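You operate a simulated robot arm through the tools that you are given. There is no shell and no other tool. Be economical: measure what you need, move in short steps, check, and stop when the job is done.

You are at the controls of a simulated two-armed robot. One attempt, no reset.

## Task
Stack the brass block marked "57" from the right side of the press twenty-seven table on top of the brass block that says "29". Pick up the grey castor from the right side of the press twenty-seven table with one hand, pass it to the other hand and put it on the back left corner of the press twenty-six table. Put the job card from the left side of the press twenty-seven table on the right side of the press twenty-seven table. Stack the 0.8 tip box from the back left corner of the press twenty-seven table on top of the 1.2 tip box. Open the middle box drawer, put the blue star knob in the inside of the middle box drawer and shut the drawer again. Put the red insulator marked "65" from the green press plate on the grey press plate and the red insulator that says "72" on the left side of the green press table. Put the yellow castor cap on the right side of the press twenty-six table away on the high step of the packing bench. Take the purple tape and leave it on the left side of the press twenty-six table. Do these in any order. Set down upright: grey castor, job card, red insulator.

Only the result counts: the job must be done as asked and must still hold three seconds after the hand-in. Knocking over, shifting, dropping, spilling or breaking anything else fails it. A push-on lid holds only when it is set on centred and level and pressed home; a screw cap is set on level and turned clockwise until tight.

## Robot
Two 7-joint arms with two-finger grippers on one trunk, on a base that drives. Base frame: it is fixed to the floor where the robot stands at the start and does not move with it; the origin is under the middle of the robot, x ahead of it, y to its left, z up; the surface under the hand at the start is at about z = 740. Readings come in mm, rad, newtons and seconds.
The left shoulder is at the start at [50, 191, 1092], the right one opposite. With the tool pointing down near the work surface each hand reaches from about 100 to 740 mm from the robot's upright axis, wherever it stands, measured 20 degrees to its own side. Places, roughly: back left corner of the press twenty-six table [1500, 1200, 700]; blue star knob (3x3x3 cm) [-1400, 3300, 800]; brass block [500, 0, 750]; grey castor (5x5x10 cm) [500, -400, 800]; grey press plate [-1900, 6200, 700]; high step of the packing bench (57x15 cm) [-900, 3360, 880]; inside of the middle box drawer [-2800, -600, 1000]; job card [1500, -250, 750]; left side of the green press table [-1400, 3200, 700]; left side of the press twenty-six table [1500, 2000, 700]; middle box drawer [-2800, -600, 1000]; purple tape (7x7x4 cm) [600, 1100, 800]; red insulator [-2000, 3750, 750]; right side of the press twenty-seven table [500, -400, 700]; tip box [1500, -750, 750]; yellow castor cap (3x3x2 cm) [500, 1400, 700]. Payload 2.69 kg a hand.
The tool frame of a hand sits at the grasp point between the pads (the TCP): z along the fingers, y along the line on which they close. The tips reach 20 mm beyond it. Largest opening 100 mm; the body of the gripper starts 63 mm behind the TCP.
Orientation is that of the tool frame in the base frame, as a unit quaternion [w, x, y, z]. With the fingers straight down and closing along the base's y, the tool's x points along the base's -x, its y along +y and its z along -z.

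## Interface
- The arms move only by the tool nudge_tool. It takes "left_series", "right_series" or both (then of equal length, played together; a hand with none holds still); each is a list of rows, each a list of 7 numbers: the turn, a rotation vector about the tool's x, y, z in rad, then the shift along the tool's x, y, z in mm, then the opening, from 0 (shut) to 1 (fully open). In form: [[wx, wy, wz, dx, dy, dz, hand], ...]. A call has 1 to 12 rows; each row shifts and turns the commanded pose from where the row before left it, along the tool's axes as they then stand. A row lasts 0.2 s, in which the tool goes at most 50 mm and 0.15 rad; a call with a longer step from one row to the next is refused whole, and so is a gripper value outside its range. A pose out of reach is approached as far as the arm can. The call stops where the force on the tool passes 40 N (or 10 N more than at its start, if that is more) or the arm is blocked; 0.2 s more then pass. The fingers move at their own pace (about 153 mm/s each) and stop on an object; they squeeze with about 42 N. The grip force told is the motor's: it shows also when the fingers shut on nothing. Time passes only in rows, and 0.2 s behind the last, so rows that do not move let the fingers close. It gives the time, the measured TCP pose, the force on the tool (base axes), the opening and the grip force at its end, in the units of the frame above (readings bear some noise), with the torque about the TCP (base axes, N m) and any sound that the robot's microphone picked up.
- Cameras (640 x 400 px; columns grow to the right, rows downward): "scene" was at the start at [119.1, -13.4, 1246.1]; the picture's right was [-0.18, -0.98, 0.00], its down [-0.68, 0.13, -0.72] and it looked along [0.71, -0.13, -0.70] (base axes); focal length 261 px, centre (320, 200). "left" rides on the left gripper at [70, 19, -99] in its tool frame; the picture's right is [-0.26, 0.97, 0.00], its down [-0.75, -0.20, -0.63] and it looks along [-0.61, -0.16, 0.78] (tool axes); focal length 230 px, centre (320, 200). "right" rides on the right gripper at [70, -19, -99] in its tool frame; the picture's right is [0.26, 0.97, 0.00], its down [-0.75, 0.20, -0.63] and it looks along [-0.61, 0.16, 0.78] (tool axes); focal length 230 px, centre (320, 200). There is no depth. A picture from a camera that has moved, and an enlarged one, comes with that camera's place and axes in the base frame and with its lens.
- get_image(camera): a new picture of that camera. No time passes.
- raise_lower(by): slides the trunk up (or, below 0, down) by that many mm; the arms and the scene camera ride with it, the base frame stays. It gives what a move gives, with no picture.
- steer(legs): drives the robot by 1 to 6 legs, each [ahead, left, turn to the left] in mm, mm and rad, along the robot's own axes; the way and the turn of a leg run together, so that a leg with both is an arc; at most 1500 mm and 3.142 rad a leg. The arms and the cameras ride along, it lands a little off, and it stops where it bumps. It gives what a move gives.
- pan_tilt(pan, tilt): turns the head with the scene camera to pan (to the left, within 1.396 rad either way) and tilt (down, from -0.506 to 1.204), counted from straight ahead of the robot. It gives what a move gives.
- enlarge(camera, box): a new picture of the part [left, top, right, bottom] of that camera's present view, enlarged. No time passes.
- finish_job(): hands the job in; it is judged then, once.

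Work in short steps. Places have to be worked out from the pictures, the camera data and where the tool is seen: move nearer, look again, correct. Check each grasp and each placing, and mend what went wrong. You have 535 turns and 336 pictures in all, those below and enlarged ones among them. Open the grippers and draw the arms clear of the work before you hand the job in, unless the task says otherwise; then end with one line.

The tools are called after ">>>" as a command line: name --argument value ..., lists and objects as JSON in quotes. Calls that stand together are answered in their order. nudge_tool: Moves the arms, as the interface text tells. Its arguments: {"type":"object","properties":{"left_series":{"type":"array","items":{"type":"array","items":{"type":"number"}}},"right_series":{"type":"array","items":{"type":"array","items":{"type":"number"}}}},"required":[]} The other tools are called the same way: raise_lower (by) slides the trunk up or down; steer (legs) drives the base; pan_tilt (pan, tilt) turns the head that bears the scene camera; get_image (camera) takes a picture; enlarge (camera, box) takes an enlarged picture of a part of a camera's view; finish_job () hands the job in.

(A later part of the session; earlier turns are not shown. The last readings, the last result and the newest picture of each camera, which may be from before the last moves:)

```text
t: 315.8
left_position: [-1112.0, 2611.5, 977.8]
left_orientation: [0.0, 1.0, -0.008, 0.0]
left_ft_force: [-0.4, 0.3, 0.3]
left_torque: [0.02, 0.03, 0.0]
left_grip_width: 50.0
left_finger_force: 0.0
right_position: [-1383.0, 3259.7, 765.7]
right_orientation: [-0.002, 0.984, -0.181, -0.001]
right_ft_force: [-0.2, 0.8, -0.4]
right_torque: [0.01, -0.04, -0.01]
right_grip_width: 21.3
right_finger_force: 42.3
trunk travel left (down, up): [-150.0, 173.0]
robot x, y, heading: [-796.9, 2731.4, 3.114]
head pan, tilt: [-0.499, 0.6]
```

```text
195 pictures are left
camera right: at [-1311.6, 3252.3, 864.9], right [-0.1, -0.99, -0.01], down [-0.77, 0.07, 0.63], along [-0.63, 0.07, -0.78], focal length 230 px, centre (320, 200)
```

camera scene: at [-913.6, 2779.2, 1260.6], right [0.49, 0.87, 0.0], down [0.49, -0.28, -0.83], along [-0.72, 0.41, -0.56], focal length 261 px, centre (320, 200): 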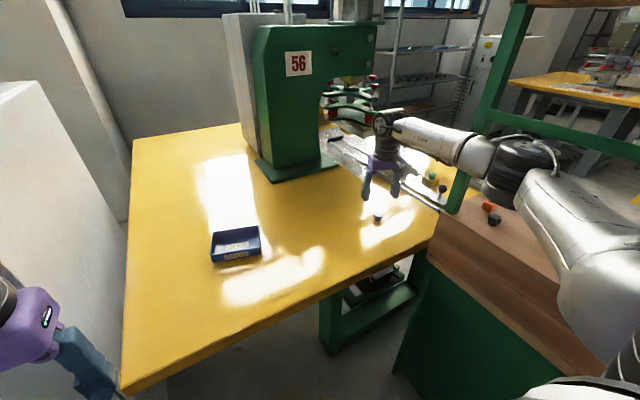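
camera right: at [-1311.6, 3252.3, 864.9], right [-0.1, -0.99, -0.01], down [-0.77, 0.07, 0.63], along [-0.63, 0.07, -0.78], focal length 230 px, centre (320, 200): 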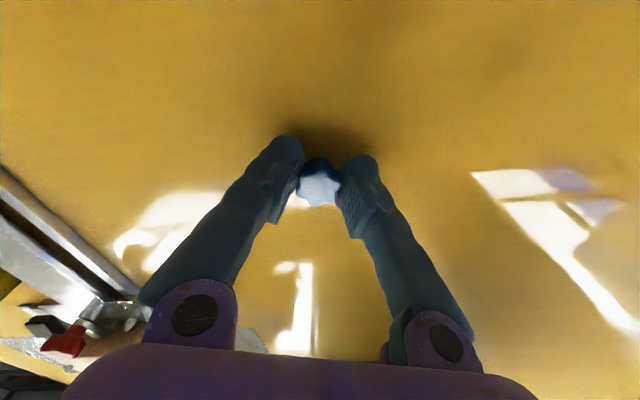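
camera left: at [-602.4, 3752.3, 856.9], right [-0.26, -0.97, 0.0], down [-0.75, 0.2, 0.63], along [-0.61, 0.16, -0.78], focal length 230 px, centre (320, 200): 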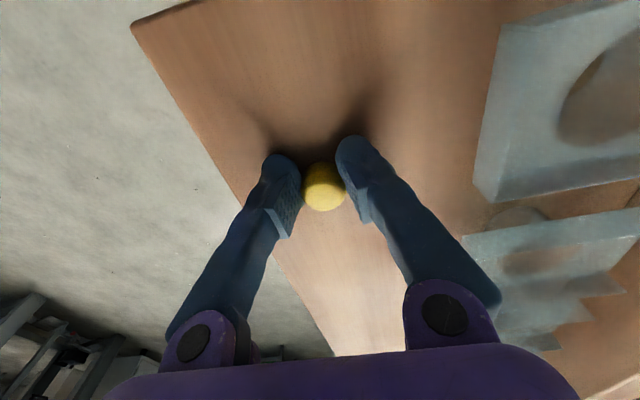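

Knob gripped. I lift it straight up and drive the whole robot south, away from the bench.

>>> nudge_tool --right_series '[[0, 0, 0, 0, 0, -30, 0.1], [0, 0, 0, 0, 0, -40, 0.1], [0, 0, 0, 0, 0, -40, 0.1], [0, 0, 0, 0, 0, 0, 0.1]]'

>>> steer --legs '[[0, 400, 0], [-350, 0, 0]]'

>>> get_image --camera "right"

>>> get_image --camera "scene"

```text
t: 316.8
left_position: [-1113.9, 2612.2, 978.8]
left_orientation: [0.0, 1.0, -0.008, 0.0]
left_ft_force: [0.2, 0.0, -0.2]
left_torque: [-0.02, 0.02, 0.03]
left_grip_width: 49.7
left_finger_force: 0.2
right_position: [-1383.5, 3260.4, 875.2]
right_orientation: [-0.003, 0.984, -0.18, -0.001]
right_ft_force: [0.0, -0.1, -0.3]
right_torque: [0.03, -0.02, -0.01]
right_grip_width: 21.2
right_finger_force: 42.3
trunk travel left (down, up): [-150.0, 173.0]
robot x, y, heading: [-792.2, 2732.9, 3.121]
head pan, tilt: [-0.499, 0.6]
```

```text
t: 322.8
left_position: [-778.1, 2203.7, 978.3]
left_orientation: [0.0, 1.0, -0.012, -0.001]
left_ft_force: [0.6, 0.1, 0.1]
left_torque: [-0.03, 0.0, -0.02]
left_grip_width: 50.0
left_finger_force: 0.0
right_position: [-1043.9, 2853.9, 875.1]
right_orientation: [-0.003, 0.983, -0.183, -0.002]
right_ft_force: [-0.1, -0.7, 0.1]
right_torque: [0.02, 0.0, -0.03]
right_grip_width: 21.0
right_finger_force: 41.8
trunk travel left (down, up): [-150.0, 173.0]
robot x, y, heading: [-459.0, 2320.2, 3.117]
head pan, tilt: [-0.499, 0.6]
```

```text
194 pictures are left
camera right: at [-972.3, 2845.8, 975.2], right [-0.11, -0.99, -0.01], down [-0.77, 0.08, 0.63], along [-0.63, 0.07, -0.77], focal length 230 px, centre (320, 200)
```

right: 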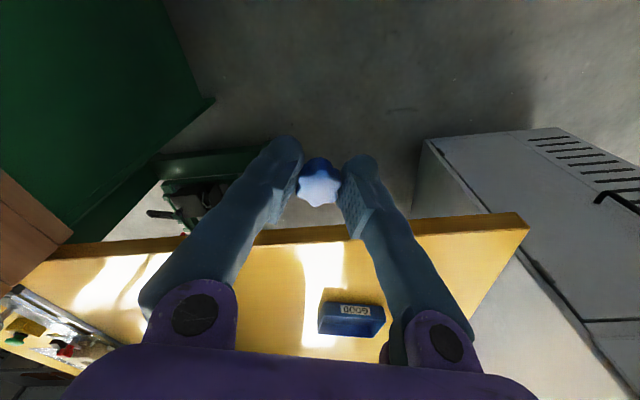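

```text
193 pictures are left
camera scene: at [-577.6, 2369.8, 1260.7], right [0.5, 0.86, 0.0], down [0.49, -0.28, -0.83], along [-0.71, 0.41, -0.56], focal length 261 px, centre (320, 200)
```

scene: 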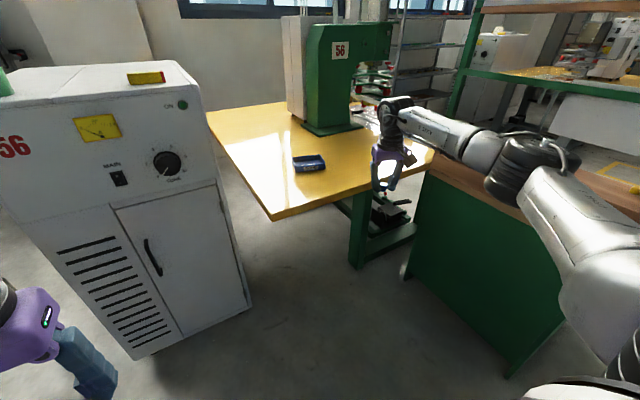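

I tuck the right hand and look toward the south-west for the drawer cabinet.

>>> nudge_tool --right_series '[[0, 0, 0, 34, 32, 0, 0.1], [0, 0, 0, 34, 32, 0, 0.1], [0, 0, 0, 34, 32, 0, 0.1], [0, 0, 0, 34, 32, 0, 0.1], [0, 0, 0, 34, 32, 0, 0.1], [0, 0, 0, 34, 32, 0, 0.1], [0, 0, 0, 34, 32, 0, 0.1], [0, 0, -0.13, 0, 0, -20, 0.1], [0, 0, -0.13, 0, 0, -20, 0.1], [0, 0, -0.13, 0, 0, -20, 0.1], [0, 0, 0, 0, 0, 0, 0.1]]'

>>> pan_tilt --pan 0.9 --tilt 0.25

>>> get_image --camera "scene"

```text
t: 325.1
left_position: [-778.6, 2203.2, 978.8]
left_orientation: [0.0, 1.0, -0.012, 0.0]
left_ft_force: [-0.3, 0.1, -0.3]
left_torque: [-0.01, 0.0, -0.02]
left_grip_width: 49.9
left_finger_force: 0.0
right_position: [-903.1, 2558.4, 933.5]
right_orientation: [-0.004, 1.0, 0.011, -0.002]
right_ft_force: [0.9, 1.3, -0.5]
right_torque: [0.01, 0.01, 0.01]
right_grip_width: 21.4
right_finger_force: 42.2
trunk travel left (down, up): [-150.0, 173.0]
robot x, y, heading: [-462.0, 2324.8, 3.114]
head pan, tilt: [-0.499, 0.6]
```

```text
t: 326.7
left_position: [-777.9, 2202.4, 978.8]
left_orientation: [0.0, 1.0, -0.012, 0.0]
left_ft_force: [0.3, -0.2, 0.0]
left_torque: [-0.02, -0.02, 0.04]
left_grip_width: 50.2
left_finger_force: 0.0
right_position: [-903.7, 2558.3, 933.8]
right_orientation: [-0.003, 1.0, 0.01, -0.001]
right_ft_force: [-0.5, 0.3, 0.6]
right_torque: [-0.02, -0.01, 0.05]
right_grip_width: 21.1
right_finger_force: 42.0
trunk travel left (down, up): [-150.0, 173.0]
robot x, y, heading: [-464.1, 2321.4, 3.115]
head pan, tilt: [0.901, 0.25]
```

```text
192 pictures are left
camera scene: at [-561.6, 2253.9, 1292.8], right [-0.77, 0.64, 0.0], down [0.16, 0.19, -0.97], along [-0.62, -0.74, -0.25], focal length 261 px, centre (320, 200)
```

scene: 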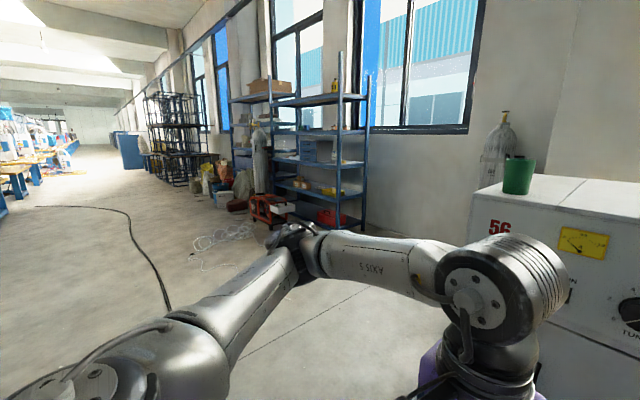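

The blue shelf with drawer boxes is at the west wall near (−2800,−600). I strafe south about 2900 mm in open floor, then look.

>>> steer --legs '[[0, 1450, 0.027], [0, 1450, 0]]'

>>> pan_tilt --pan 0.0 --tilt 0.3

>>> get_image --camera "scene"

```text
t: 352.0
left_position: [-766.9, -709.3, 979.2]
left_orientation: [0.0, 1.0, 0.012, 0.0]
left_ft_force: [-0.6, 0.4, 0.1]
left_torque: [-0.04, 0.0, -0.05]
left_grip_width: 49.8
left_finger_force: 0.0
right_position: [-911.0, -361.4, 932.6]
right_orientation: [-0.003, 0.999, 0.034, -0.001]
right_ft_force: [0.2, -0.3, -0.4]
right_torque: [0.03, 0.0, 0.01]
right_grip_width: 22.1
right_finger_force: 42.0
trunk travel left (down, up): [-150.0, 173.0]
robot x, y, heading: [-460.7, -570.2, -3.114]
head pan, tilt: [0.901, 0.25]
```

```text
t: 353.2
left_position: [-767.2, -708.4, 978.3]
left_orientation: [0.0, 1.0, 0.012, 0.0]
left_ft_force: [0.0, 0.7, -0.1]
left_torque: [0.03, -0.02, 0.0]
left_grip_width: 50.1
left_finger_force: 0.1
right_position: [-909.7, -359.2, 933.3]
right_orientation: [-0.003, 0.999, 0.034, -0.001]
right_ft_force: [-0.8, -0.1, -1.1]
right_torque: [0.0, -0.01, 0.0]
right_grip_width: 22.3
right_finger_force: 42.0
trunk travel left (down, up): [-150.0, 173.0]
robot x, y, heading: [-455.0, -572.2, -3.118]
head pan, tilt: [0.0, 0.3]
```

```text
191 pictures are left
camera scene: at [-590.5, -574.9, 1288.1], right [-0.02, 1.0, 0.0], down [0.3, 0.01, -0.96], along [-0.95, -0.02, -0.3], focal length 261 px, centre (320, 200)
```

scene: 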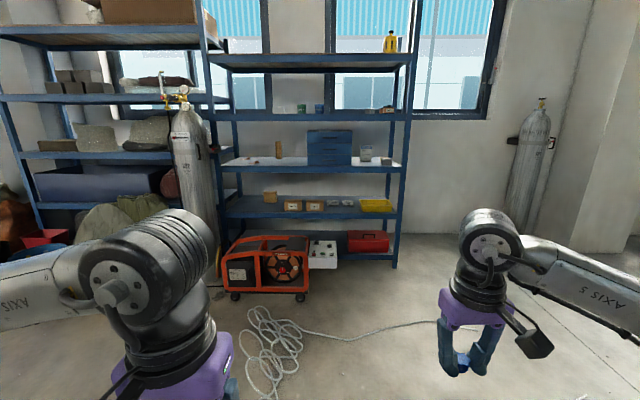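

I zoom on the blue three-drawer box.

>>> enlarge --camera "scene" --box '[220, 90, 420, 260]'

```text
2.35 times, centred on (320, 175) of scene
camera zoom: at [-590.5, -574.9, 1288.1], right [-0.02, 1.0, 0.0], down [0.3, 0.01, -0.96], along [-0.95, -0.02, -0.3], focal length 615 px, centre (320, 259)
```

zoom: 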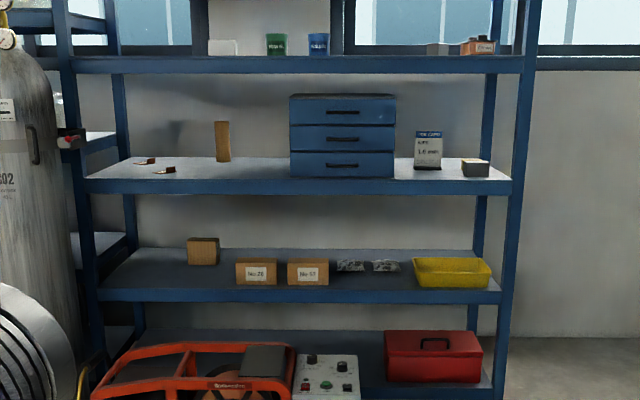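

The middle drawer has a black bar handle. I approach to about (−1900,−380).

>>> steer --legs '[[1000, -150, -0.024], [400, -40, 0]]'

>>> pan_tilt --pan 0.15 --tilt 0.3

>>> get_image --camera "scene"

```text
t: 360.4
left_position: [-2143.4, -520.8, 978.4]
left_orientation: [0.0, 1.0, 0.001, 0.0]
left_ft_force: [0.0, -0.8, -0.3]
left_torque: [0.02, 0.0, 0.01]
left_grip_width: 50.1
left_finger_force: 0.0
right_position: [-2277.2, -167.5, 934.4]
right_orientation: [-0.003, 1.0, 0.022, -0.001]
right_ft_force: [0.1, -0.8, -0.9]
right_torque: [-0.01, -0.02, -0.02]
right_grip_width: 22.1
right_finger_force: 41.6
trunk travel left (down, up): [-150.0, 173.0]
robot x, y, heading: [-1826.5, -391.8, 3.14]
head pan, tilt: [0.0, 0.3]
stopped in leg 2: the robot was blocked; the commanded pose is now the measured one
```

```text
t: 361.1
left_position: [-2143.7, -520.1, 978.7]
left_orientation: [-0.001, 1.0, 0.001, 0.0]
left_ft_force: [-0.5, -0.6, 0.3]
left_torque: [0.0, -0.02, -0.03]
left_grip_width: 50.0
left_finger_force: 0.0
right_position: [-2277.7, -169.5, 933.2]
right_orientation: [-0.003, 1.0, 0.022, 0.0]
right_ft_force: [0.6, -0.2, -0.5]
right_torque: [-0.03, 0.0, -0.04]
right_grip_width: 22.1
right_finger_force: 42.5
trunk travel left (down, up): [-150.0, 173.0]
robot x, y, heading: [-1829.8, -391.4, 3.14]
head pan, tilt: [0.15, 0.3]
```

```text
189 pictures are left
camera scene: at [-1962.0, -404.6, 1288.1], right [-0.15, 0.99, 0.0], down [0.29, 0.04, -0.96], along [-0.94, -0.14, -0.3], focal length 261 px, centre (320, 200)
```

scene: 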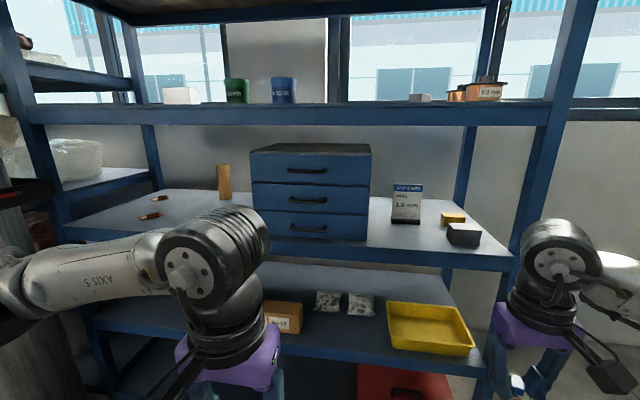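

Blocked at x≈−1828. I look down to see what stops the base.

>>> pan_tilt --pan 0.3 --tilt 1.0

>>> get_image --camera "scene"

>>> get_image --camera "left"

```text
t: 362.2
left_position: [-2144.6, -521.2, 978.9]
left_orientation: [0.0, 1.0, 0.001, 0.0]
left_ft_force: [0.5, 0.4, -0.3]
left_torque: [0.01, 0.05, -0.02]
left_grip_width: 50.0
left_finger_force: 0.1
right_position: [-2278.3, -167.4, 933.4]
right_orientation: [-0.004, 1.0, 0.022, -0.001]
right_ft_force: [-0.3, -0.2, 0.3]
right_torque: [0.06, 0.01, -0.01]
right_grip_width: 22.1
right_finger_force: 42.2
trunk travel left (down, up): [-150.0, 173.0]
robot x, y, heading: [-1830.3, -395.1, 3.139]
head pan, tilt: [0.3, 1.0]
```

```text
188 pictures are left
camera scene: at [-1936.3, -411.3, 1228.7], right [-0.29, 0.96, 0.0], down [0.8, 0.25, -0.54], along [-0.52, -0.16, -0.84], focal length 261 px, centre (320, 200)
```

scene: 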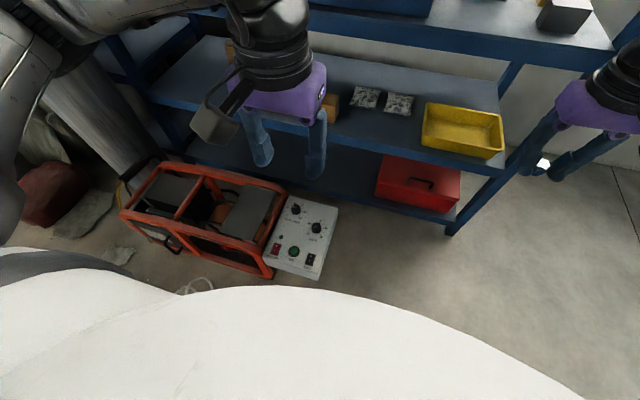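

```text
187 pictures are left
camera left: at [-2074.7, -537.2, 1077.0], right [-0.26, -0.97, 0.0], down [-0.75, 0.2, 0.63], along [-0.61, 0.16, -0.78], focal length 230 px, centre (320, 200)
```

left: 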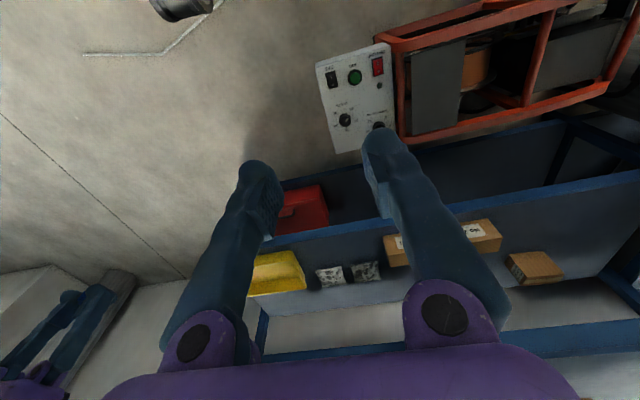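

The generator's control panel (corner ≈(−2150,−490)) stops the base, but from here the left hand can reach the handle horizontally. I move the left hand forward/up and yaw it 90°.

>>> nudge_tool --left_series '[[0, 0, 0, -39, 0, -22, 0.5], [0, 0, 0, -39, 0, -22, 0.5], [0, 0, 0, -39, 0, -22, 0.5], [0, 0, 0, -39, 0, -22, 0.5], [0, 0, -0.1428, 0, 0, 0, 0.5], [0, 0, -0.1428, 0, 0, 0, 0.5], [0, 0, -0.1428, 0, 0, 0, 0.5], [0, 0, -0.1428, 0, 0, 0, 0.5], [0, 0, -0.1428, 0, 0, 0, 0.5], [0, 0, -0.1428, 0, 0, 0, 0.5], [0, 0, -0.1428, 0, 0, 0, 0.5], [0, 0, -0.1428, 0, 0, 0, 0.5]]'

>>> nudge_tool --left_series '[[0, 0, -0.1428, 0, 0, 0, 0.5], [0, 0, -0.1428, 0, 0, 0, 0.5], [0, 0, -0.1428, 0, 0, 0, 0.5], [0.1428, 0, 0, 0, 0, 0, 0.5], [0.1428, 0, 0, 0, 0, 0, 0.5], [0.1428, 0, 0, 0, 0, 0, 0.5], [0.1428, 0, 0, 0, 0, 0, 0.5], [0.1428, 0, 0, 0, 0, 0, 0.5], [0.1428, 0, 0, 0, 0, 0, 0.5]]'

>>> nudge_tool --left_series '[[0.1428, 0, 0, 0, 0, 0, 0.5], [0.1428, 0, 0, 0, 0, 0, 0.5], [0.1428, 0, 0, 0, 0, 0, 0.5], [0.1428, 0, 0, 0, 0, 0, 0.5], [0.1428, 0, 0, 0, 0, 0, 0.5], [0, 0, 0, 0, 0, 0, 0.5]]'

>>> get_image --camera "left"

```text
t: 364.8
left_position: [-2298.8, -519.7, 1066.7]
left_orientation: [0.0, 0.84, 0.542, 0.0]
left_ft_force: [0.4, 0.2, -0.1]
left_torque: [0.01, 0.0, -0.01]
left_grip_width: 49.9
left_finger_force: 0.1
right_position: [-2277.9, -167.2, 933.7]
right_orientation: [-0.003, 1.0, 0.021, -0.001]
right_ft_force: [1.0, -0.8, -0.8]
right_torque: [-0.01, -0.02, 0.01]
right_grip_width: 22.1
right_finger_force: 42.1
trunk travel left (down, up): [-150.0, 173.0]
robot x, y, heading: [-1824.9, -394.8, 3.141]
head pan, tilt: [0.3, 1.0]
```

```text
t: 366.8
left_position: [-2299.9, -520.0, 1067.5]
left_orientation: [-0.295, 0.642, 0.644, -0.295]
left_ft_force: [-1.2, 0.5, 0.7]
left_torque: [-0.03, 0.01, -0.02]
left_grip_width: 49.9
left_finger_force: 0.1
right_position: [-2277.5, -166.5, 933.3]
right_orientation: [-0.004, 1.0, 0.021, -0.001]
right_ft_force: [0.7, -0.4, 0.1]
right_torque: [0.03, 0.0, -0.01]
right_grip_width: 22.1
right_finger_force: 41.7
trunk travel left (down, up): [-150.0, 173.0]
robot x, y, heading: [-1826.7, -392.3, 3.144]
head pan, tilt: [0.3, 1.0]
```

```text
t: 368.2
left_position: [-2299.2, -520.7, 1066.7]
left_orientation: [0.5, -0.5, -0.5, 0.5]
left_ft_force: [-0.3, 0.1, 0.0]
left_torque: [-0.01, -0.03, 0.02]
left_grip_width: 49.8
left_finger_force: 0.0
right_position: [-2278.4, -169.6, 933.5]
right_orientation: [-0.004, 1.0, 0.022, -0.001]
right_ft_force: [0.2, -0.2, -0.1]
right_torque: [-0.01, 0.03, 0.04]
right_grip_width: 22.1
right_finger_force: 42.0
trunk travel left (down, up): [-150.0, 173.0]
robot x, y, heading: [-1830.5, -392.2, 3.141]
head pan, tilt: [0.3, 1.0]
```

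```text
186 pictures are left
camera left: at [-2201.5, -449.6, 1047.2], right [0.0, -0.26, -0.97], down [0.63, -0.75, 0.2], along [-0.78, -0.61, 0.16], focal length 230 px, centre (320, 200)
```

left: 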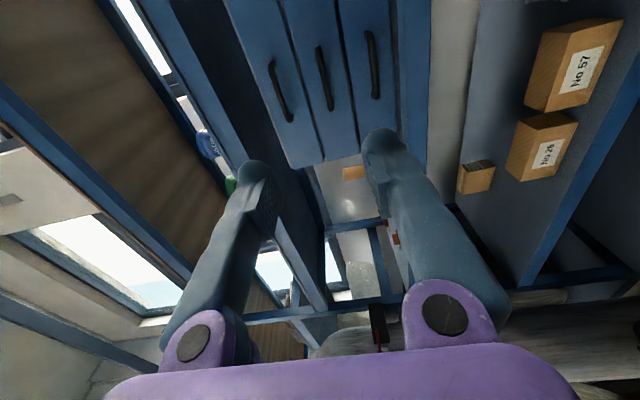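

Handle centre estimated at (−2672,−545,1063). I approach to ~45 mm short and look.

>>> nudge_tool --left_series '[[0, 0, 0, -4, 0.6, 44, 0.5], [0, 0, 0, -4, 0.6, 44, 0.5], [0, 0, 0, -4, 0.6, 44, 0.5], [0, 0, 0, -4, 0.6, 44, 0.5], [0, 0, 0, -4, 0.6, 44, 0.5], [0, 0, 0, -4, 0.6, 44, 0.5], [0, 0, 0, 0, 0, 44, 0.5], [0, 0, 0, 0, 0, 0, 0.5]]'

>>> get_image --camera "left"

>>> pan_tilt --pan 0.2 --tilt 0.4

>>> get_image --camera "scene"

```text
t: 370.0
left_position: [-2604.2, -521.1, 1078.9]
left_orientation: [-0.498, 0.5, 0.502, -0.501]
left_ft_force: [-0.6, -0.7, -0.7]
left_torque: [0.0, -0.03, 0.01]
left_grip_width: 50.0
left_finger_force: 0.0
left hand out of reach, approached as far as the arm can: row 3, 4, 5, 6
right_position: [-2277.1, -167.5, 933.2]
right_orientation: [-0.003, 1.0, 0.022, -0.001]
right_ft_force: [-0.4, -0.1, -1.0]
right_torque: [0.03, 0.01, 0.02]
right_grip_width: 22.1
right_finger_force: 41.5
trunk travel left (down, up): [-150.0, 173.0]
robot x, y, heading: [-1826.1, -392.6, 3.141]
head pan, tilt: [0.3, 1.0]
```

```text
185 pictures are left
camera left: at [-2506.3, -448.1, 1059.9], right [0.01, -0.26, -0.97], down [0.63, -0.75, 0.2], along [-0.78, -0.61, 0.16], focal length 230 px, centre (320, 200)
```

left: 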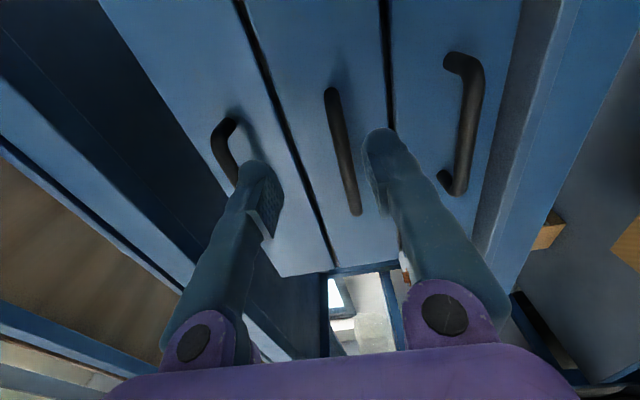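

```text
t: 371.0
left_position: [-2604.0, -519.0, 1078.9]
left_orientation: [-0.497, 0.501, 0.502, -0.5]
left_ft_force: [-0.3, 1.0, 0.6]
left_torque: [-0.01, -0.07, -0.02]
left_grip_width: 50.0
left_finger_force: 0.0
right_position: [-2278.5, -166.7, 933.6]
right_orientation: [-0.004, 1.0, 0.022, -0.001]
right_ft_force: [-0.3, -0.1, 0.5]
right_torque: [-0.03, 0.02, 0.0]
right_grip_width: 22.2
right_finger_force: 42.0
trunk travel left (down, up): [-150.0, 173.0]
robot x, y, heading: [-1827.5, -393.3, 3.135]
head pan, tilt: [0.201, 0.4]
```

```text
184 pictures are left
camera scene: at [-1960.5, -409.2, 1278.8], right [-0.2, 0.98, 0.0], down [0.38, 0.08, -0.92], along [-0.9, -0.18, -0.39], focal length 261 px, centre (320, 200)
```

scene: 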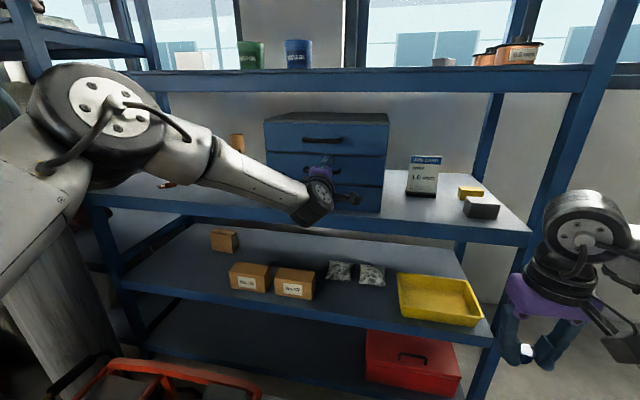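

Handle confirmed at z 1062, y −545. I correct laterally and move in onto the bar.

>>> nudge_tool --left_series '[[0, 0, 0, -12, 8.5, 0, 0.5], [0, 0, 0, -12, 8.5, 0, 0.5], [0, 0, 0, 0, 0, 20, 0.5], [0, 0, 0, 0, 0, 20, 0.5], [0, 0, 0, 0, 0, 12, 0.5], [0, 0, 0, 0, 0, 0, 0.5]]'

>>> get_image --camera "left"

```text
t: 372.4
left_position: [-2657.7, -522.9, 1077.4]
left_orientation: [0.5, -0.5, -0.499, 0.501]
left_ft_force: [0.8, 0.3, -0.2]
left_torque: [0.02, -0.01, -0.01]
left_grip_width: 50.6
left_finger_force: 0.0
left hand out of reach, approached as far as the arm can: row 1, 2
right_position: [-2277.3, -167.8, 932.9]
right_orientation: [-0.003, 1.0, 0.022, -0.001]
right_ft_force: [0.0, -0.5, -0.4]
right_torque: [0.0, -0.01, 0.01]
right_grip_width: 21.9
right_finger_force: 41.7
trunk travel left (down, up): [-150.0, 173.0]
robot x, y, heading: [-1828.2, -392.7, 3.142]
head pan, tilt: [0.201, 0.4]
```

```text
183 pictures are left
camera left: at [-2559.8, -452.4, 1057.6], right [0.0, -0.26, -0.97], down [0.63, -0.75, 0.2], along [-0.78, -0.61, 0.16], focal length 230 px, centre (320, 200)
```

left: 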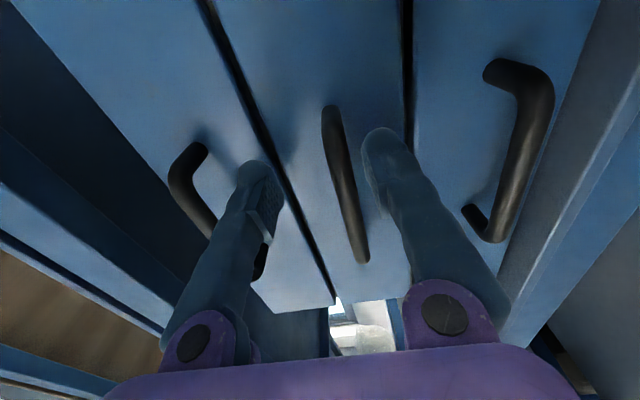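

The hand is in the right place except 15 mm high; I lower the trunk 15 mm to centre on the bar.

>>> raise_lower --by -15

>>> get_image --camera "left"

```text
t: 373.1
left_position: [-2658.2, -524.4, 1062.3]
left_orientation: [0.5, -0.499, -0.5, 0.501]
left_ft_force: [-0.3, 0.0, -0.5]
left_torque: [0.0, 0.0, -0.01]
left_grip_width: 49.7
left_finger_force: 0.0
right_position: [-2277.1, -168.1, 918.0]
right_orientation: [-0.003, 1.0, 0.022, -0.001]
right_ft_force: [-0.8, 0.2, 0.9]
right_torque: [0.0, 0.0, 0.01]
right_grip_width: 22.2
right_finger_force: 42.1
trunk travel left (down, up): [-135.0, 188.0]
robot x, y, heading: [-1825.6, -391.9, 3.138]
head pan, tilt: [0.201, 0.4]
```

```text
182 pictures are left
camera left: at [-2559.5, -452.6, 1042.7], right [0.0, -0.26, -0.97], down [0.63, -0.75, 0.2], along [-0.78, -0.61, 0.16], focal length 230 px, centre (320, 200)
```

left: 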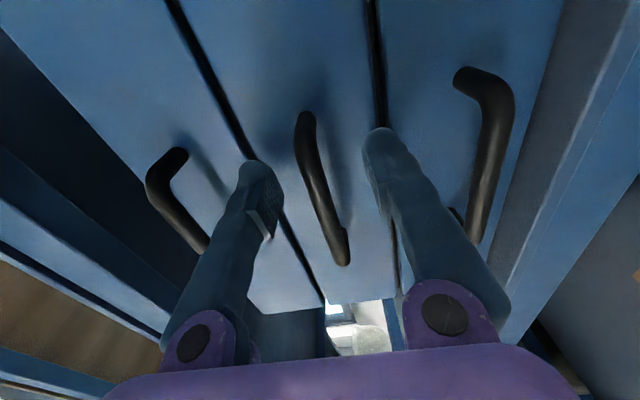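

Centred on the bar. I close the grip.

>>> nudge_tool --left_series '[[0, 0, 0, 0, 0, 0, 0.2], [0, 0, 0, 0, 0, 0, 0.0], [0, 0, 0, 0, 0, 0, 0.0]]'

```text
t: 373.9
left_position: [-2657.3, -524.8, 1064.3]
left_orientation: [0.5, -0.499, -0.5, 0.501]
left_ft_force: [-2.8, 0.8, 6.9]
left_torque: [0.01, 0.04, -0.05]
left_grip_width: 5.8
left_finger_force: 33.2
right_position: [-2277.0, -167.3, 918.1]
right_orientation: [-0.003, 1.0, 0.021, 0.0]
right_ft_force: [1.3, 0.5, 0.3]
right_torque: [0.02, 0.0, 0.03]
right_grip_width: 22.1
right_finger_force: 41.8
trunk travel left (down, up): [-135.0, 188.0]
robot x, y, heading: [-1827.8, -390.6, 3.14]
head pan, tilt: [0.201, 0.4]
```

>>> nudge_tool --left_series '[[0, 0, 0, 0, 0, 0, 0.0], [0, 0, 0, 0, 0, 0, 0.0]]'

>>> get_image --camera "left"

```text
t: 374.4
left_position: [-2658.4, -522.9, 1063.9]
left_orientation: [0.499, -0.5, -0.499, 0.502]
left_ft_force: [-1.1, -0.1, 8.6]
left_torque: [0.02, 0.05, -0.04]
left_grip_width: 5.8
left_finger_force: 32.8
right_position: [-2277.3, -168.4, 917.6]
right_orientation: [-0.004, 1.0, 0.022, -0.001]
right_ft_force: [0.8, -0.5, -0.6]
right_torque: [0.0, -0.02, 0.02]
right_grip_width: 22.2
right_finger_force: 41.9
trunk travel left (down, up): [-135.0, 188.0]
robot x, y, heading: [-1826.7, -391.5, 3.137]
head pan, tilt: [0.201, 0.4]
```

```text
181 pictures are left
camera left: at [-2559.1, -452.6, 1044.2], right [0.0, -0.26, -0.97], down [0.63, -0.75, 0.2], along [-0.78, -0.61, 0.17], focal length 230 px, centre (320, 200)
```

left: 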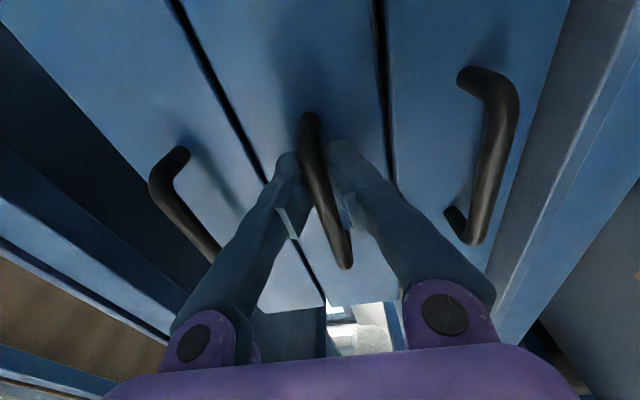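

Bar gripped. I pull straight back in steps.

>>> nudge_tool --left_series '[[0, 0, 0, 0, 0, -10, 0.0], [0, 0, 0, 0, 0, -20, 0.0], [0, 0, 0, 0, 0, -20, 0.0], [0, 0, 0, 0, 0, -20, 0.0], [0, 0, 0, 0, 0, 0, 0.0]]'

>>> get_image --camera "scene"

```text
t: 375.6
left_position: [-2586.6, -524.1, 1065.0]
left_orientation: [-0.496, 0.498, 0.504, -0.501]
left_ft_force: [0.8, -5.3, 8.9]
left_torque: [-0.1, 0.04, 0.11]
left_grip_width: 5.9
left_finger_force: 33.2
right_position: [-2277.9, -169.0, 919.3]
right_orientation: [-0.003, 1.0, 0.022, -0.001]
right_ft_force: [0.3, 0.9, -0.6]
right_torque: [-0.01, -0.01, 0.03]
right_grip_width: 22.0
right_finger_force: 42.4
trunk travel left (down, up): [-135.0, 188.0]
robot x, y, heading: [-1829.3, -394.0, 3.14]
head pan, tilt: [0.201, 0.4]
```

```text
180 pictures are left
camera scene: at [-1959.3, -409.7, 1264.0], right [-0.2, 0.98, 0.0], down [0.38, 0.08, -0.92], along [-0.9, -0.18, -0.39], focal length 261 px, centre (320, 200)
```

scene: 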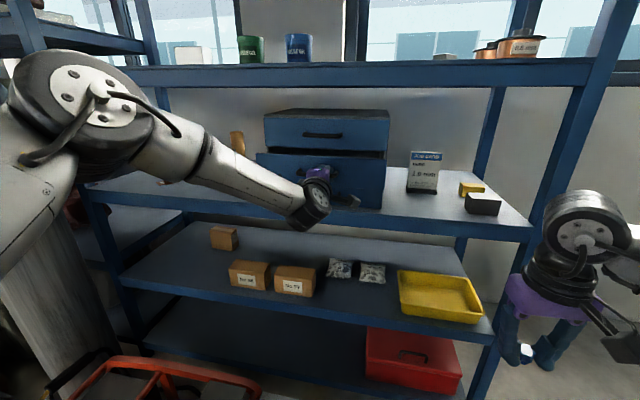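

The drawer slides out. I pull a further 110 mm.

>>> nudge_tool --left_series '[[0, 0, 0, 0, 0, -25, 0.0], [0, 0, 0, 0, 0, -25, 0.0], [0, 0, 0, 0, 0, -25, 0.0], [0, 0, 0, 0, 0, -25, 0.0], [0, 0, 0, 0, 0, -10, 0.0], [0, 0, 0, 0, 0, 0, 0.0]]'

>>> get_image --camera "scene"

```text
t: 377.1
left_position: [-2478.8, -525.0, 1064.2]
left_orientation: [-0.5, 0.499, 0.501, -0.5]
left_ft_force: [0.9, -16.7, 3.6]
left_torque: [-0.09, 0.02, 0.45]
left_grip_width: 5.9
left_finger_force: 33.0
left hand out of reach, approached as far as the arm can: row 1
right_position: [-2277.7, -170.3, 918.1]
right_orientation: [-0.005, 1.0, 0.022, -0.001]
right_ft_force: [-0.5, 0.6, -1.0]
right_torque: [0.01, -0.04, 0.01]
right_grip_width: 22.3
right_finger_force: 41.6
trunk travel left (down, up): [-135.0, 188.0]
robot x, y, heading: [-1829.2, -393.4, 3.137]
head pan, tilt: [0.201, 0.4]
```

```text
179 pictures are left
camera scene: at [-1960.0, -411.2, 1263.9], right [-0.2, 0.98, 0.0], down [0.38, 0.08, -0.92], along [-0.9, -0.18, -0.39], focal length 261 px, centre (320, 200)
```

scene: 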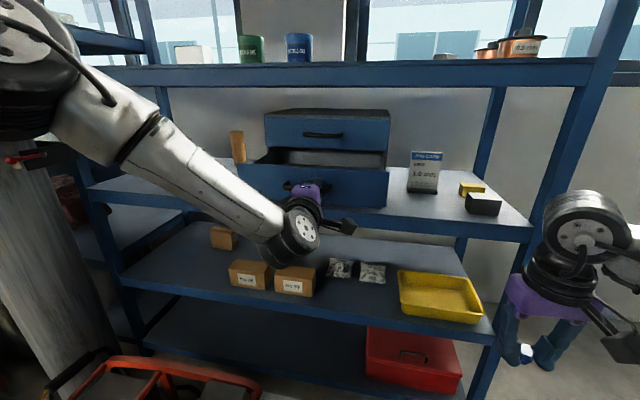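

The drawer is open ~180 mm. I release the handle and withdraw the left hand.

>>> nudge_tool --left_series '[[0, 0, 0, 0, 0, 0, 0.3], [0, 0, 0, 0, 0, 0, 0.5], [0, 0, 0, 0, 0, -40, 0.5], [0, 0, 0, 0, 0, -45, 0.5], [0, 0, 0, 0, 0, -45, 0.5], [0, 0, 0, 0, 0, -40, 0.5]]'

>>> nudge_tool --left_series '[[-0.1428, 0, 0, 0, 0, 0, 0.5], [-0.1428, 0, 0, 0, 0, 0, 0.5], [-0.1428, 0, 0, 0, 0, 0, 0.5], [-0.1428, 0, 0, 0, 0, 0, 0.5], [-0.1428, 0, 0, 0, 0, 0, 0.5], [-0.1428, 0, 0, 0, 0, 0, 0.5], [-0.1428, 0, 0, 0, 0, 0, 0.5], [-0.1428, 0, 0, 0, 0, 0, 0.5], [-0.1428, 0, 0, 0, 0, 0, 0.5], [-0.1428, 0, 0, 0, 0, 0, 0.5], [-0.1428, 0, 0, 0, 0, 0, 0.5]]'

>>> get_image --camera "scene"

```text
t: 378.4
left_position: [-2307.7, -520.5, 1064.9]
left_orientation: [-0.5, 0.5, 0.5, -0.5]
left_ft_force: [0.8, 0.8, -0.3]
left_torque: [0.01, 0.01, 0.03]
left_grip_width: 50.1
left_finger_force: 0.0
right_position: [-2278.0, -168.6, 918.9]
right_orientation: [-0.003, 1.0, 0.022, -0.001]
right_ft_force: [0.2, 0.1, -0.6]
right_torque: [0.0, 0.01, 0.02]
right_grip_width: 22.2
right_finger_force: 42.2
trunk travel left (down, up): [-135.0, 188.0]
robot x, y, heading: [-1828.2, -392.2, 3.138]
head pan, tilt: [0.201, 0.4]
```

```text
t: 380.9
left_position: [-2306.4, -520.2, 1063.4]
left_orientation: [0.0, 0.707, 0.707, 0.0]
left_ft_force: [0.9, -0.3, -0.2]
left_torque: [0.0, -0.01, -0.01]
left_grip_width: 50.1
left_finger_force: 0.1
right_position: [-2277.7, -168.0, 917.9]
right_orientation: [-0.004, 1.0, 0.022, 0.0]
right_ft_force: [0.1, -0.2, 0.8]
right_torque: [0.01, -0.01, 0.01]
right_grip_width: 22.2
right_finger_force: 42.2
trunk travel left (down, up): [-135.0, 188.0]
robot x, y, heading: [-1830.2, -393.8, 3.141]
head pan, tilt: [0.201, 0.4]
```

```text
178 pictures are left
camera scene: at [-1960.8, -409.0, 1263.8], right [-0.2, 0.98, 0.0], down [0.38, 0.08, -0.92], along [-0.9, -0.18, -0.39], focal length 261 px, centre (320, 200)
```

scene: 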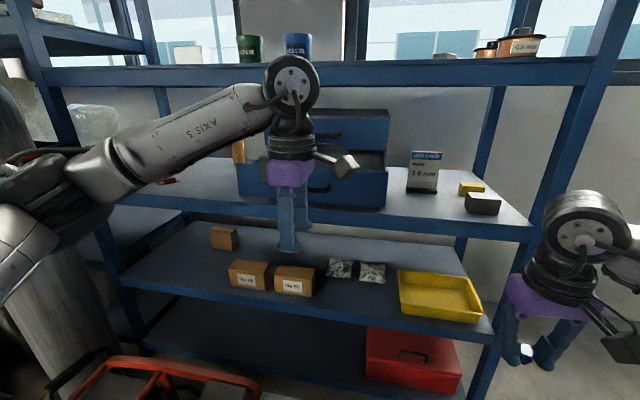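

I tuck both hands, move right and forward past the panel, and turn 40° left so the right hand can reach straight down into the drawer.

>>> nudge_tool --left_series '[[0, 0, 0, 0, 40, 15, 0.5], [0, 0, 0, 0, 40, 15, 0.5], [0, 0, 0, 0, 40, 15, 0.5], [0, 0, 0, 0, 30, 15, 0.5]]' --right_series '[[0, 0, 0, 30, 0, -30, 0.1], [0, 0, 0, 30, 0, -30, 0.1], [0, 0, 0, 30, 0, -30, 0.1], [0, 0, 0, 30, 0, -30, 0.1]]'

>>> steer --legs '[[0, -250, 0], [320, 0, 0]]'

>>> steer --legs '[[0, 0, 0.7]]'

>>> pan_tilt --pan -0.15 --tilt 0.5

>>> get_image --camera "scene"

```text
t: 381.9
left_position: [-2157.2, -521.4, 1003.9]
left_orientation: [0.0, 0.707, 0.708, 0.0]
left_ft_force: [-0.1, 0.8, -0.2]
left_torque: [0.04, 0.01, 0.0]
left_grip_width: 50.0
left_finger_force: 0.1
right_position: [-2157.8, -163.8, 1039.1]
right_orientation: [-0.003, 1.0, 0.021, 0.0]
right_ft_force: [-0.2, -0.5, 0.8]
right_torque: [0.03, 0.05, -0.02]
right_grip_width: 22.1
right_finger_force: 42.6
trunk travel left (down, up): [-135.0, 188.0]
robot x, y, heading: [-1830.6, -394.8, 3.142]
head pan, tilt: [0.201, 0.4]
```

```text
t: 386.4
left_position: [-2479.3, -260.7, 1002.1]
left_orientation: [0.001, 0.704, 0.71, 0.0]
left_ft_force: [0.0, -0.5, 1.1]
left_torque: [0.02, -0.02, -0.03]
left_grip_width: 49.9
left_finger_force: 0.1
right_position: [-2480.7, 95.9, 1037.9]
right_orientation: [-0.002, 1.0, 0.024, 0.001]
right_ft_force: [-0.5, -0.6, -0.5]
right_torque: [-0.03, -0.08, 0.01]
right_grip_width: 22.1
right_finger_force: 42.2
trunk travel left (down, up): [-135.0, 188.0]
robot x, y, heading: [-2151.3, -133.9, -3.139]
head pan, tilt: [0.201, 0.4]
```

```text
t: 388.4
left_position: [-2343.2, -425.3, 1004.7]
left_orientation: [-0.001, 0.463, 0.886, 0.0]
left_ft_force: [0.2, 0.2, 0.5]
left_torque: [0.01, 0.0, 0.0]
left_grip_width: 50.0
left_finger_force: 0.1
right_position: [-2547.6, -127.5, 1038.5]
right_orientation: [-0.003, 0.949, 0.315, -0.006]
right_ft_force: [0.4, 0.4, -0.2]
right_torque: [-0.02, -0.02, -0.01]
right_grip_width: 21.9
right_finger_force: 42.3
trunk travel left (down, up): [-135.0, 188.0]
robot x, y, heading: [-2146.1, -130.1, -2.535]
head pan, tilt: [0.201, 0.4]
stopped in leg 1: the robot was blocked; the commanded pose is now the measured one
```

```text
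t: 389.2
left_position: [-2343.3, -424.6, 1005.3]
left_orientation: [-0.002, 0.463, 0.886, -0.002]
left_ft_force: [0.9, 0.2, 0.9]
left_torque: [0.0, 0.01, 0.03]
left_grip_width: 50.2
left_finger_force: 0.0
right_position: [-2548.7, -128.0, 1039.9]
right_orientation: [-0.004, 0.949, 0.315, -0.005]
right_ft_force: [-0.5, -0.5, 0.8]
right_torque: [-0.01, -0.01, -0.01]
right_grip_width: 22.4
right_finger_force: 41.4
trunk travel left (down, up): [-135.0, 188.0]
robot x, y, heading: [-2147.5, -131.5, -2.543]
head pan, tilt: [-0.15, 0.499]
```

```text
177 pictures are left
camera scene: at [-2259.4, -192.2, 1255.4], right [-0.44, 0.9, 0.0], down [0.43, 0.21, -0.88], along [-0.79, -0.39, -0.47], focal length 261 px, centre (320, 200)
```

scene: 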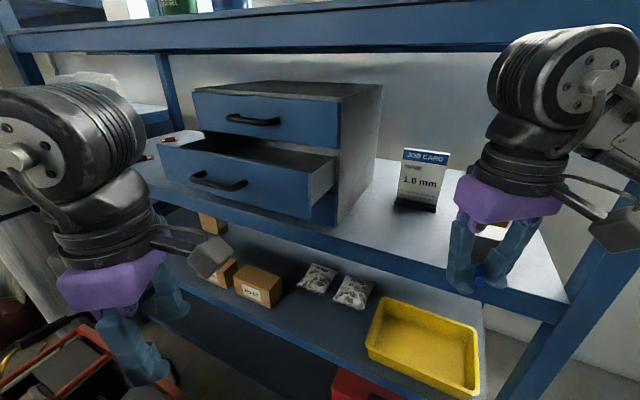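

Turned 35° before a light block; the drawer stands open in view. I raise the right hand, tilt it 0.4 rad forward, then move it over the drawer's front part.

>>> steer --legs '[[0, 0, -0.03]]'

>>> nudge_tool --right_series '[[0, 0, 0, 0, 0, -37, 0.1], [0, 0, 0, 0, 0, -37, 0.1], [0, 0, 0, 0, 0, -37, 0.1], [0, -0.133, 0, 0, 0, 0, 0.1], [0, -0.133, 0, 0, 0, 0, 0.1], [0, -0.133, 0, 0, 0, 0, 0.1], [0, 0, 0, 0, 0, 0, 0.1]]'

>>> get_image --camera "scene"

```text
t: 390.0
left_position: [-2356.0, -419.5, 1003.4]
left_orientation: [0.001, 0.477, 0.879, 0.0]
left_ft_force: [0.1, 0.1, -0.1]
left_torque: [0.0, -0.01, -0.02]
left_grip_width: 50.3
left_finger_force: 0.0
right_position: [-2551.5, -116.0, 1037.5]
right_orientation: [-0.002, 0.954, 0.301, -0.002]
right_ft_force: [0.5, -0.5, 0.7]
right_torque: [0.0, 0.01, 0.0]
right_grip_width: 22.3
right_finger_force: 42.5
trunk travel left (down, up): [-135.0, 188.0]
robot x, y, heading: [-2150.9, -132.5, -2.564]
head pan, tilt: [-0.15, 0.499]
```

```text
t: 391.6
left_position: [-2355.6, -419.4, 1004.5]
left_orientation: [0.002, 0.477, 0.879, 0.001]
left_ft_force: [0.1, -0.9, -0.2]
left_torque: [0.0, 0.02, 0.01]
left_grip_width: 50.0
left_finger_force: 0.1
right_position: [-2550.4, -116.4, 1148.1]
right_orientation: [0.057, 0.934, 0.294, -0.192]
right_ft_force: [0.0, 0.3, -0.5]
right_torque: [0.01, 0.0, 0.0]
right_grip_width: 22.1
right_finger_force: 42.3
trunk travel left (down, up): [-135.0, 188.0]
robot x, y, heading: [-2146.5, -132.4, -2.573]
head pan, tilt: [-0.15, 0.499]
```

```text
176 pictures are left
camera scene: at [-2266.4, -189.6, 1254.7], right [-0.41, 0.91, 0.0], down [0.44, 0.2, -0.88], along [-0.8, -0.36, -0.48], focal length 261 px, centre (320, 200)
```

scene: 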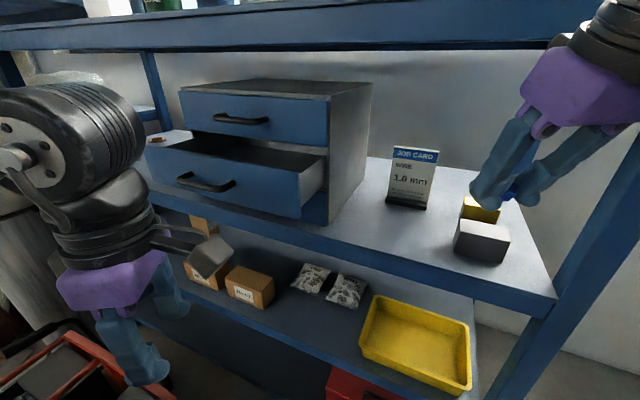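

>>> nudge_tool --right_series '[[0, 0, 0, -27.3, 35.8, 13.1, 0.1], [0, 0, 0, -27.3, 35.8, 13.1, 0.1], [0, 0, 0, -27.3, 35.8, 13.1, 0.1], [0, 0, 0, -27.3, 35.8, 13.1, 0.1], [0, 0, 0, -27.3, 35.8, 13.1, 0.1], [0, 0, 0, -27.3, 35.8, 13.1, 0.1]]'

>>> get_image --camera "scene"

>>> get_image --camera "right"

```text
t: 393.0
left_position: [-2356.3, -420.3, 1003.6]
left_orientation: [0.002, 0.475, 0.88, 0.001]
left_ft_force: [-0.7, -0.4, -1.3]
left_torque: [0.03, 0.03, 0.02]
left_grip_width: 49.8
left_finger_force: 0.0
right_position: [-2575.9, -398.6, 1134.7]
right_orientation: [0.055, 0.934, 0.295, -0.191]
right_ft_force: [-0.1, -0.9, -0.4]
right_torque: [0.1, 0.02, -0.03]
right_grip_width: 21.9
right_finger_force: 42.5
trunk travel left (down, up): [-135.0, 188.0]
robot x, y, heading: [-2149.4, -131.8, -2.563]
head pan, tilt: [-0.15, 0.499]
```

```text
175 pictures are left
camera scene: at [-2267.2, -190.7, 1254.3], right [-0.41, 0.91, 0.0], down [0.44, 0.2, -0.88], along [-0.8, -0.36, -0.48], focal length 261 px, centre (320, 200)
```

scene: 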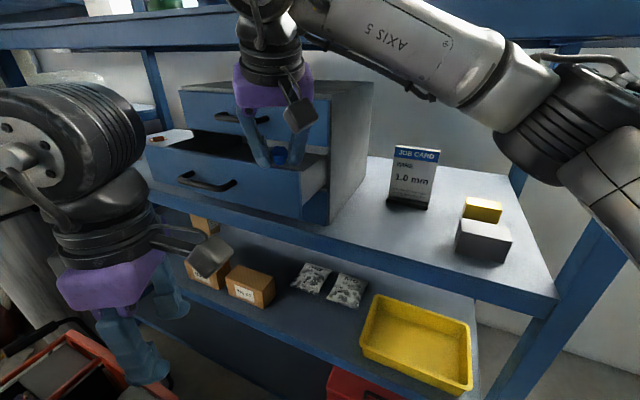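

```text
174 pictures are left
camera right: at [-2502.6, -324.8, 1200.9], right [0.75, -0.65, -0.11], down [-0.25, -0.43, 0.87], along [-0.61, -0.63, -0.48], focal length 230 px, centre (320, 200)
```

right: 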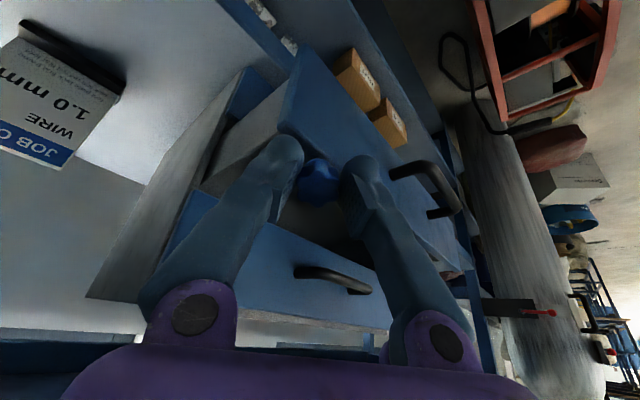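

>>> nudge_tool --right_series '[[0, 0, 0, -27.3, 35.8, 13.1, 0.1], [0, 0, 0, -27.3, 35.8, 13.1, 0.1], [0, 0, 0, 0, 0, 0, 0.1]]'

>>> get_image --camera "scene"

>>> get_image --camera "right"

```text
t: 393.8
left_position: [-2356.2, -419.2, 1003.2]
left_orientation: [0.001, 0.477, 0.879, -0.001]
left_ft_force: [0.3, -0.2, -0.8]
left_torque: [0.0, 0.01, 0.02]
left_grip_width: 49.9
left_finger_force: 0.2
right_position: [-2585.3, -490.0, 1134.8]
right_orientation: [0.056, 0.935, 0.295, -0.191]
right_ft_force: [0.9, 0.2, 0.6]
right_torque: [0.02, -0.06, 0.01]
right_grip_width: 22.3
right_finger_force: 42.3
trunk travel left (down, up): [-135.0, 188.0]
robot x, y, heading: [-2145.9, -132.8, -2.564]
head pan, tilt: [-0.15, 0.499]
```

```text
173 pictures are left
camera scene: at [-2266.8, -189.1, 1254.7], right [-0.41, 0.91, 0.0], down [0.44, 0.2, -0.88], along [-0.8, -0.36, -0.48], focal length 261 px, centre (320, 200)
```

scene: 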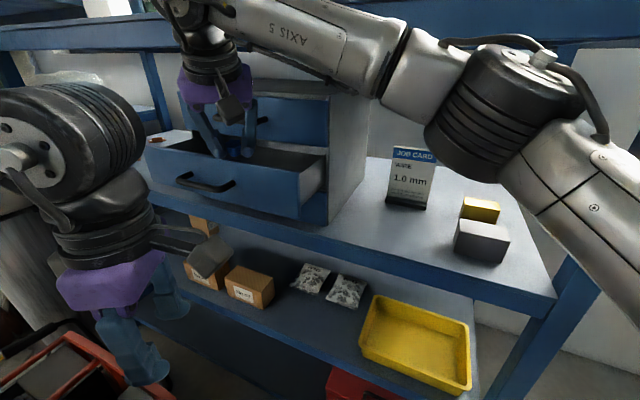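

```text
172 pictures are left
camera right: at [-2511.2, -416.0, 1199.2], right [0.75, -0.66, -0.11], down [-0.25, -0.42, 0.87], along [-0.62, -0.62, -0.48], focal length 230 px, centre (320, 200)
```

right: 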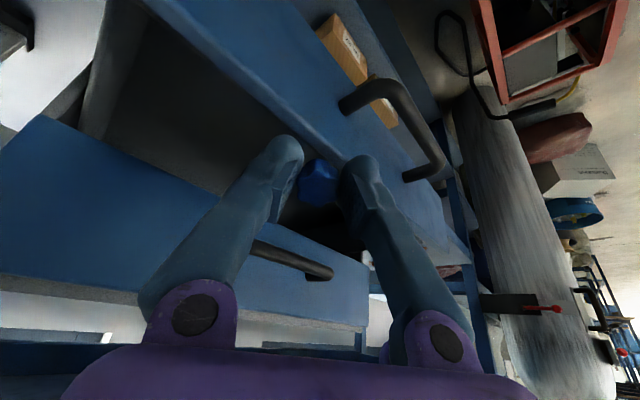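

The panel's top edge is really at x≈−2588, z≈1095, so the knob must go ~60 mm deeper. I shift to (−2648,−455,1120) and look.

>>> nudge_tool --right_series '[[0, 0, 0, -11.5, -32.3, 10, 0.1], [0, 0, 0, -11.5, -32.3, 10, 0.1], [0, 0, 0, 0, 0, 0, 0.1]]'

>>> get_image --camera "right"

>>> enlarge --camera "scene" --box '[120, 40, 380, 240]'

```text
t: 394.6
left_position: [-2355.8, -419.4, 1003.5]
left_orientation: [0.001, 0.476, 0.879, 0.002]
left_ft_force: [0.8, -0.2, 0.7]
left_torque: [0.0, 0.0, -0.02]
left_grip_width: 50.1
left_finger_force: 0.0
right_position: [-2646.2, -453.7, 1124.5]
right_orientation: [0.056, 0.934, 0.295, -0.191]
right_ft_force: [0.5, 0.2, -0.1]
right_torque: [0.03, 0.03, -0.01]
right_grip_width: 22.2
right_finger_force: 42.3
trunk travel left (down, up): [-135.0, 188.0]
robot x, y, heading: [-2149.6, -133.8, -2.565]
head pan, tilt: [-0.15, 0.499]
```

```text
171 pictures are left
camera right: at [-2572.3, -378.5, 1190.2], right [0.75, -0.65, -0.11], down [-0.25, -0.43, 0.87], along [-0.62, -0.63, -0.48], focal length 230 px, centre (320, 200)
```

right: 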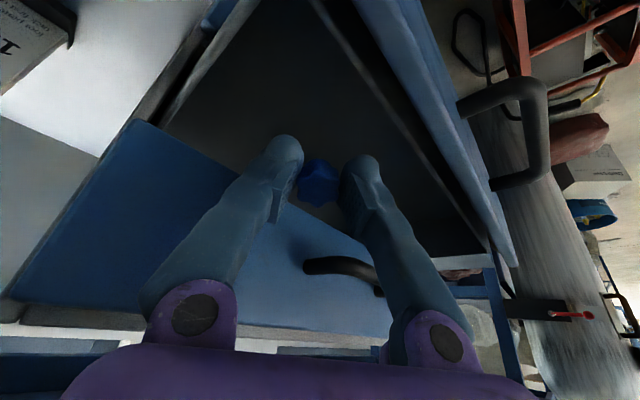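

```text
2.00 times, centred on (250, 140) of scene
camera zoom: at [-2266.4, -189.6, 1254.7], right [-0.41, 0.91, 0.0], down [0.44, 0.2, -0.88], along [-0.8, -0.36, -0.48], focal length 523 px, centre (460, 320)
```

zoom: 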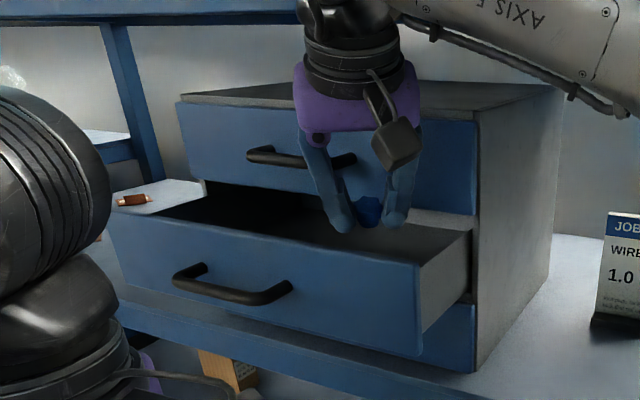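

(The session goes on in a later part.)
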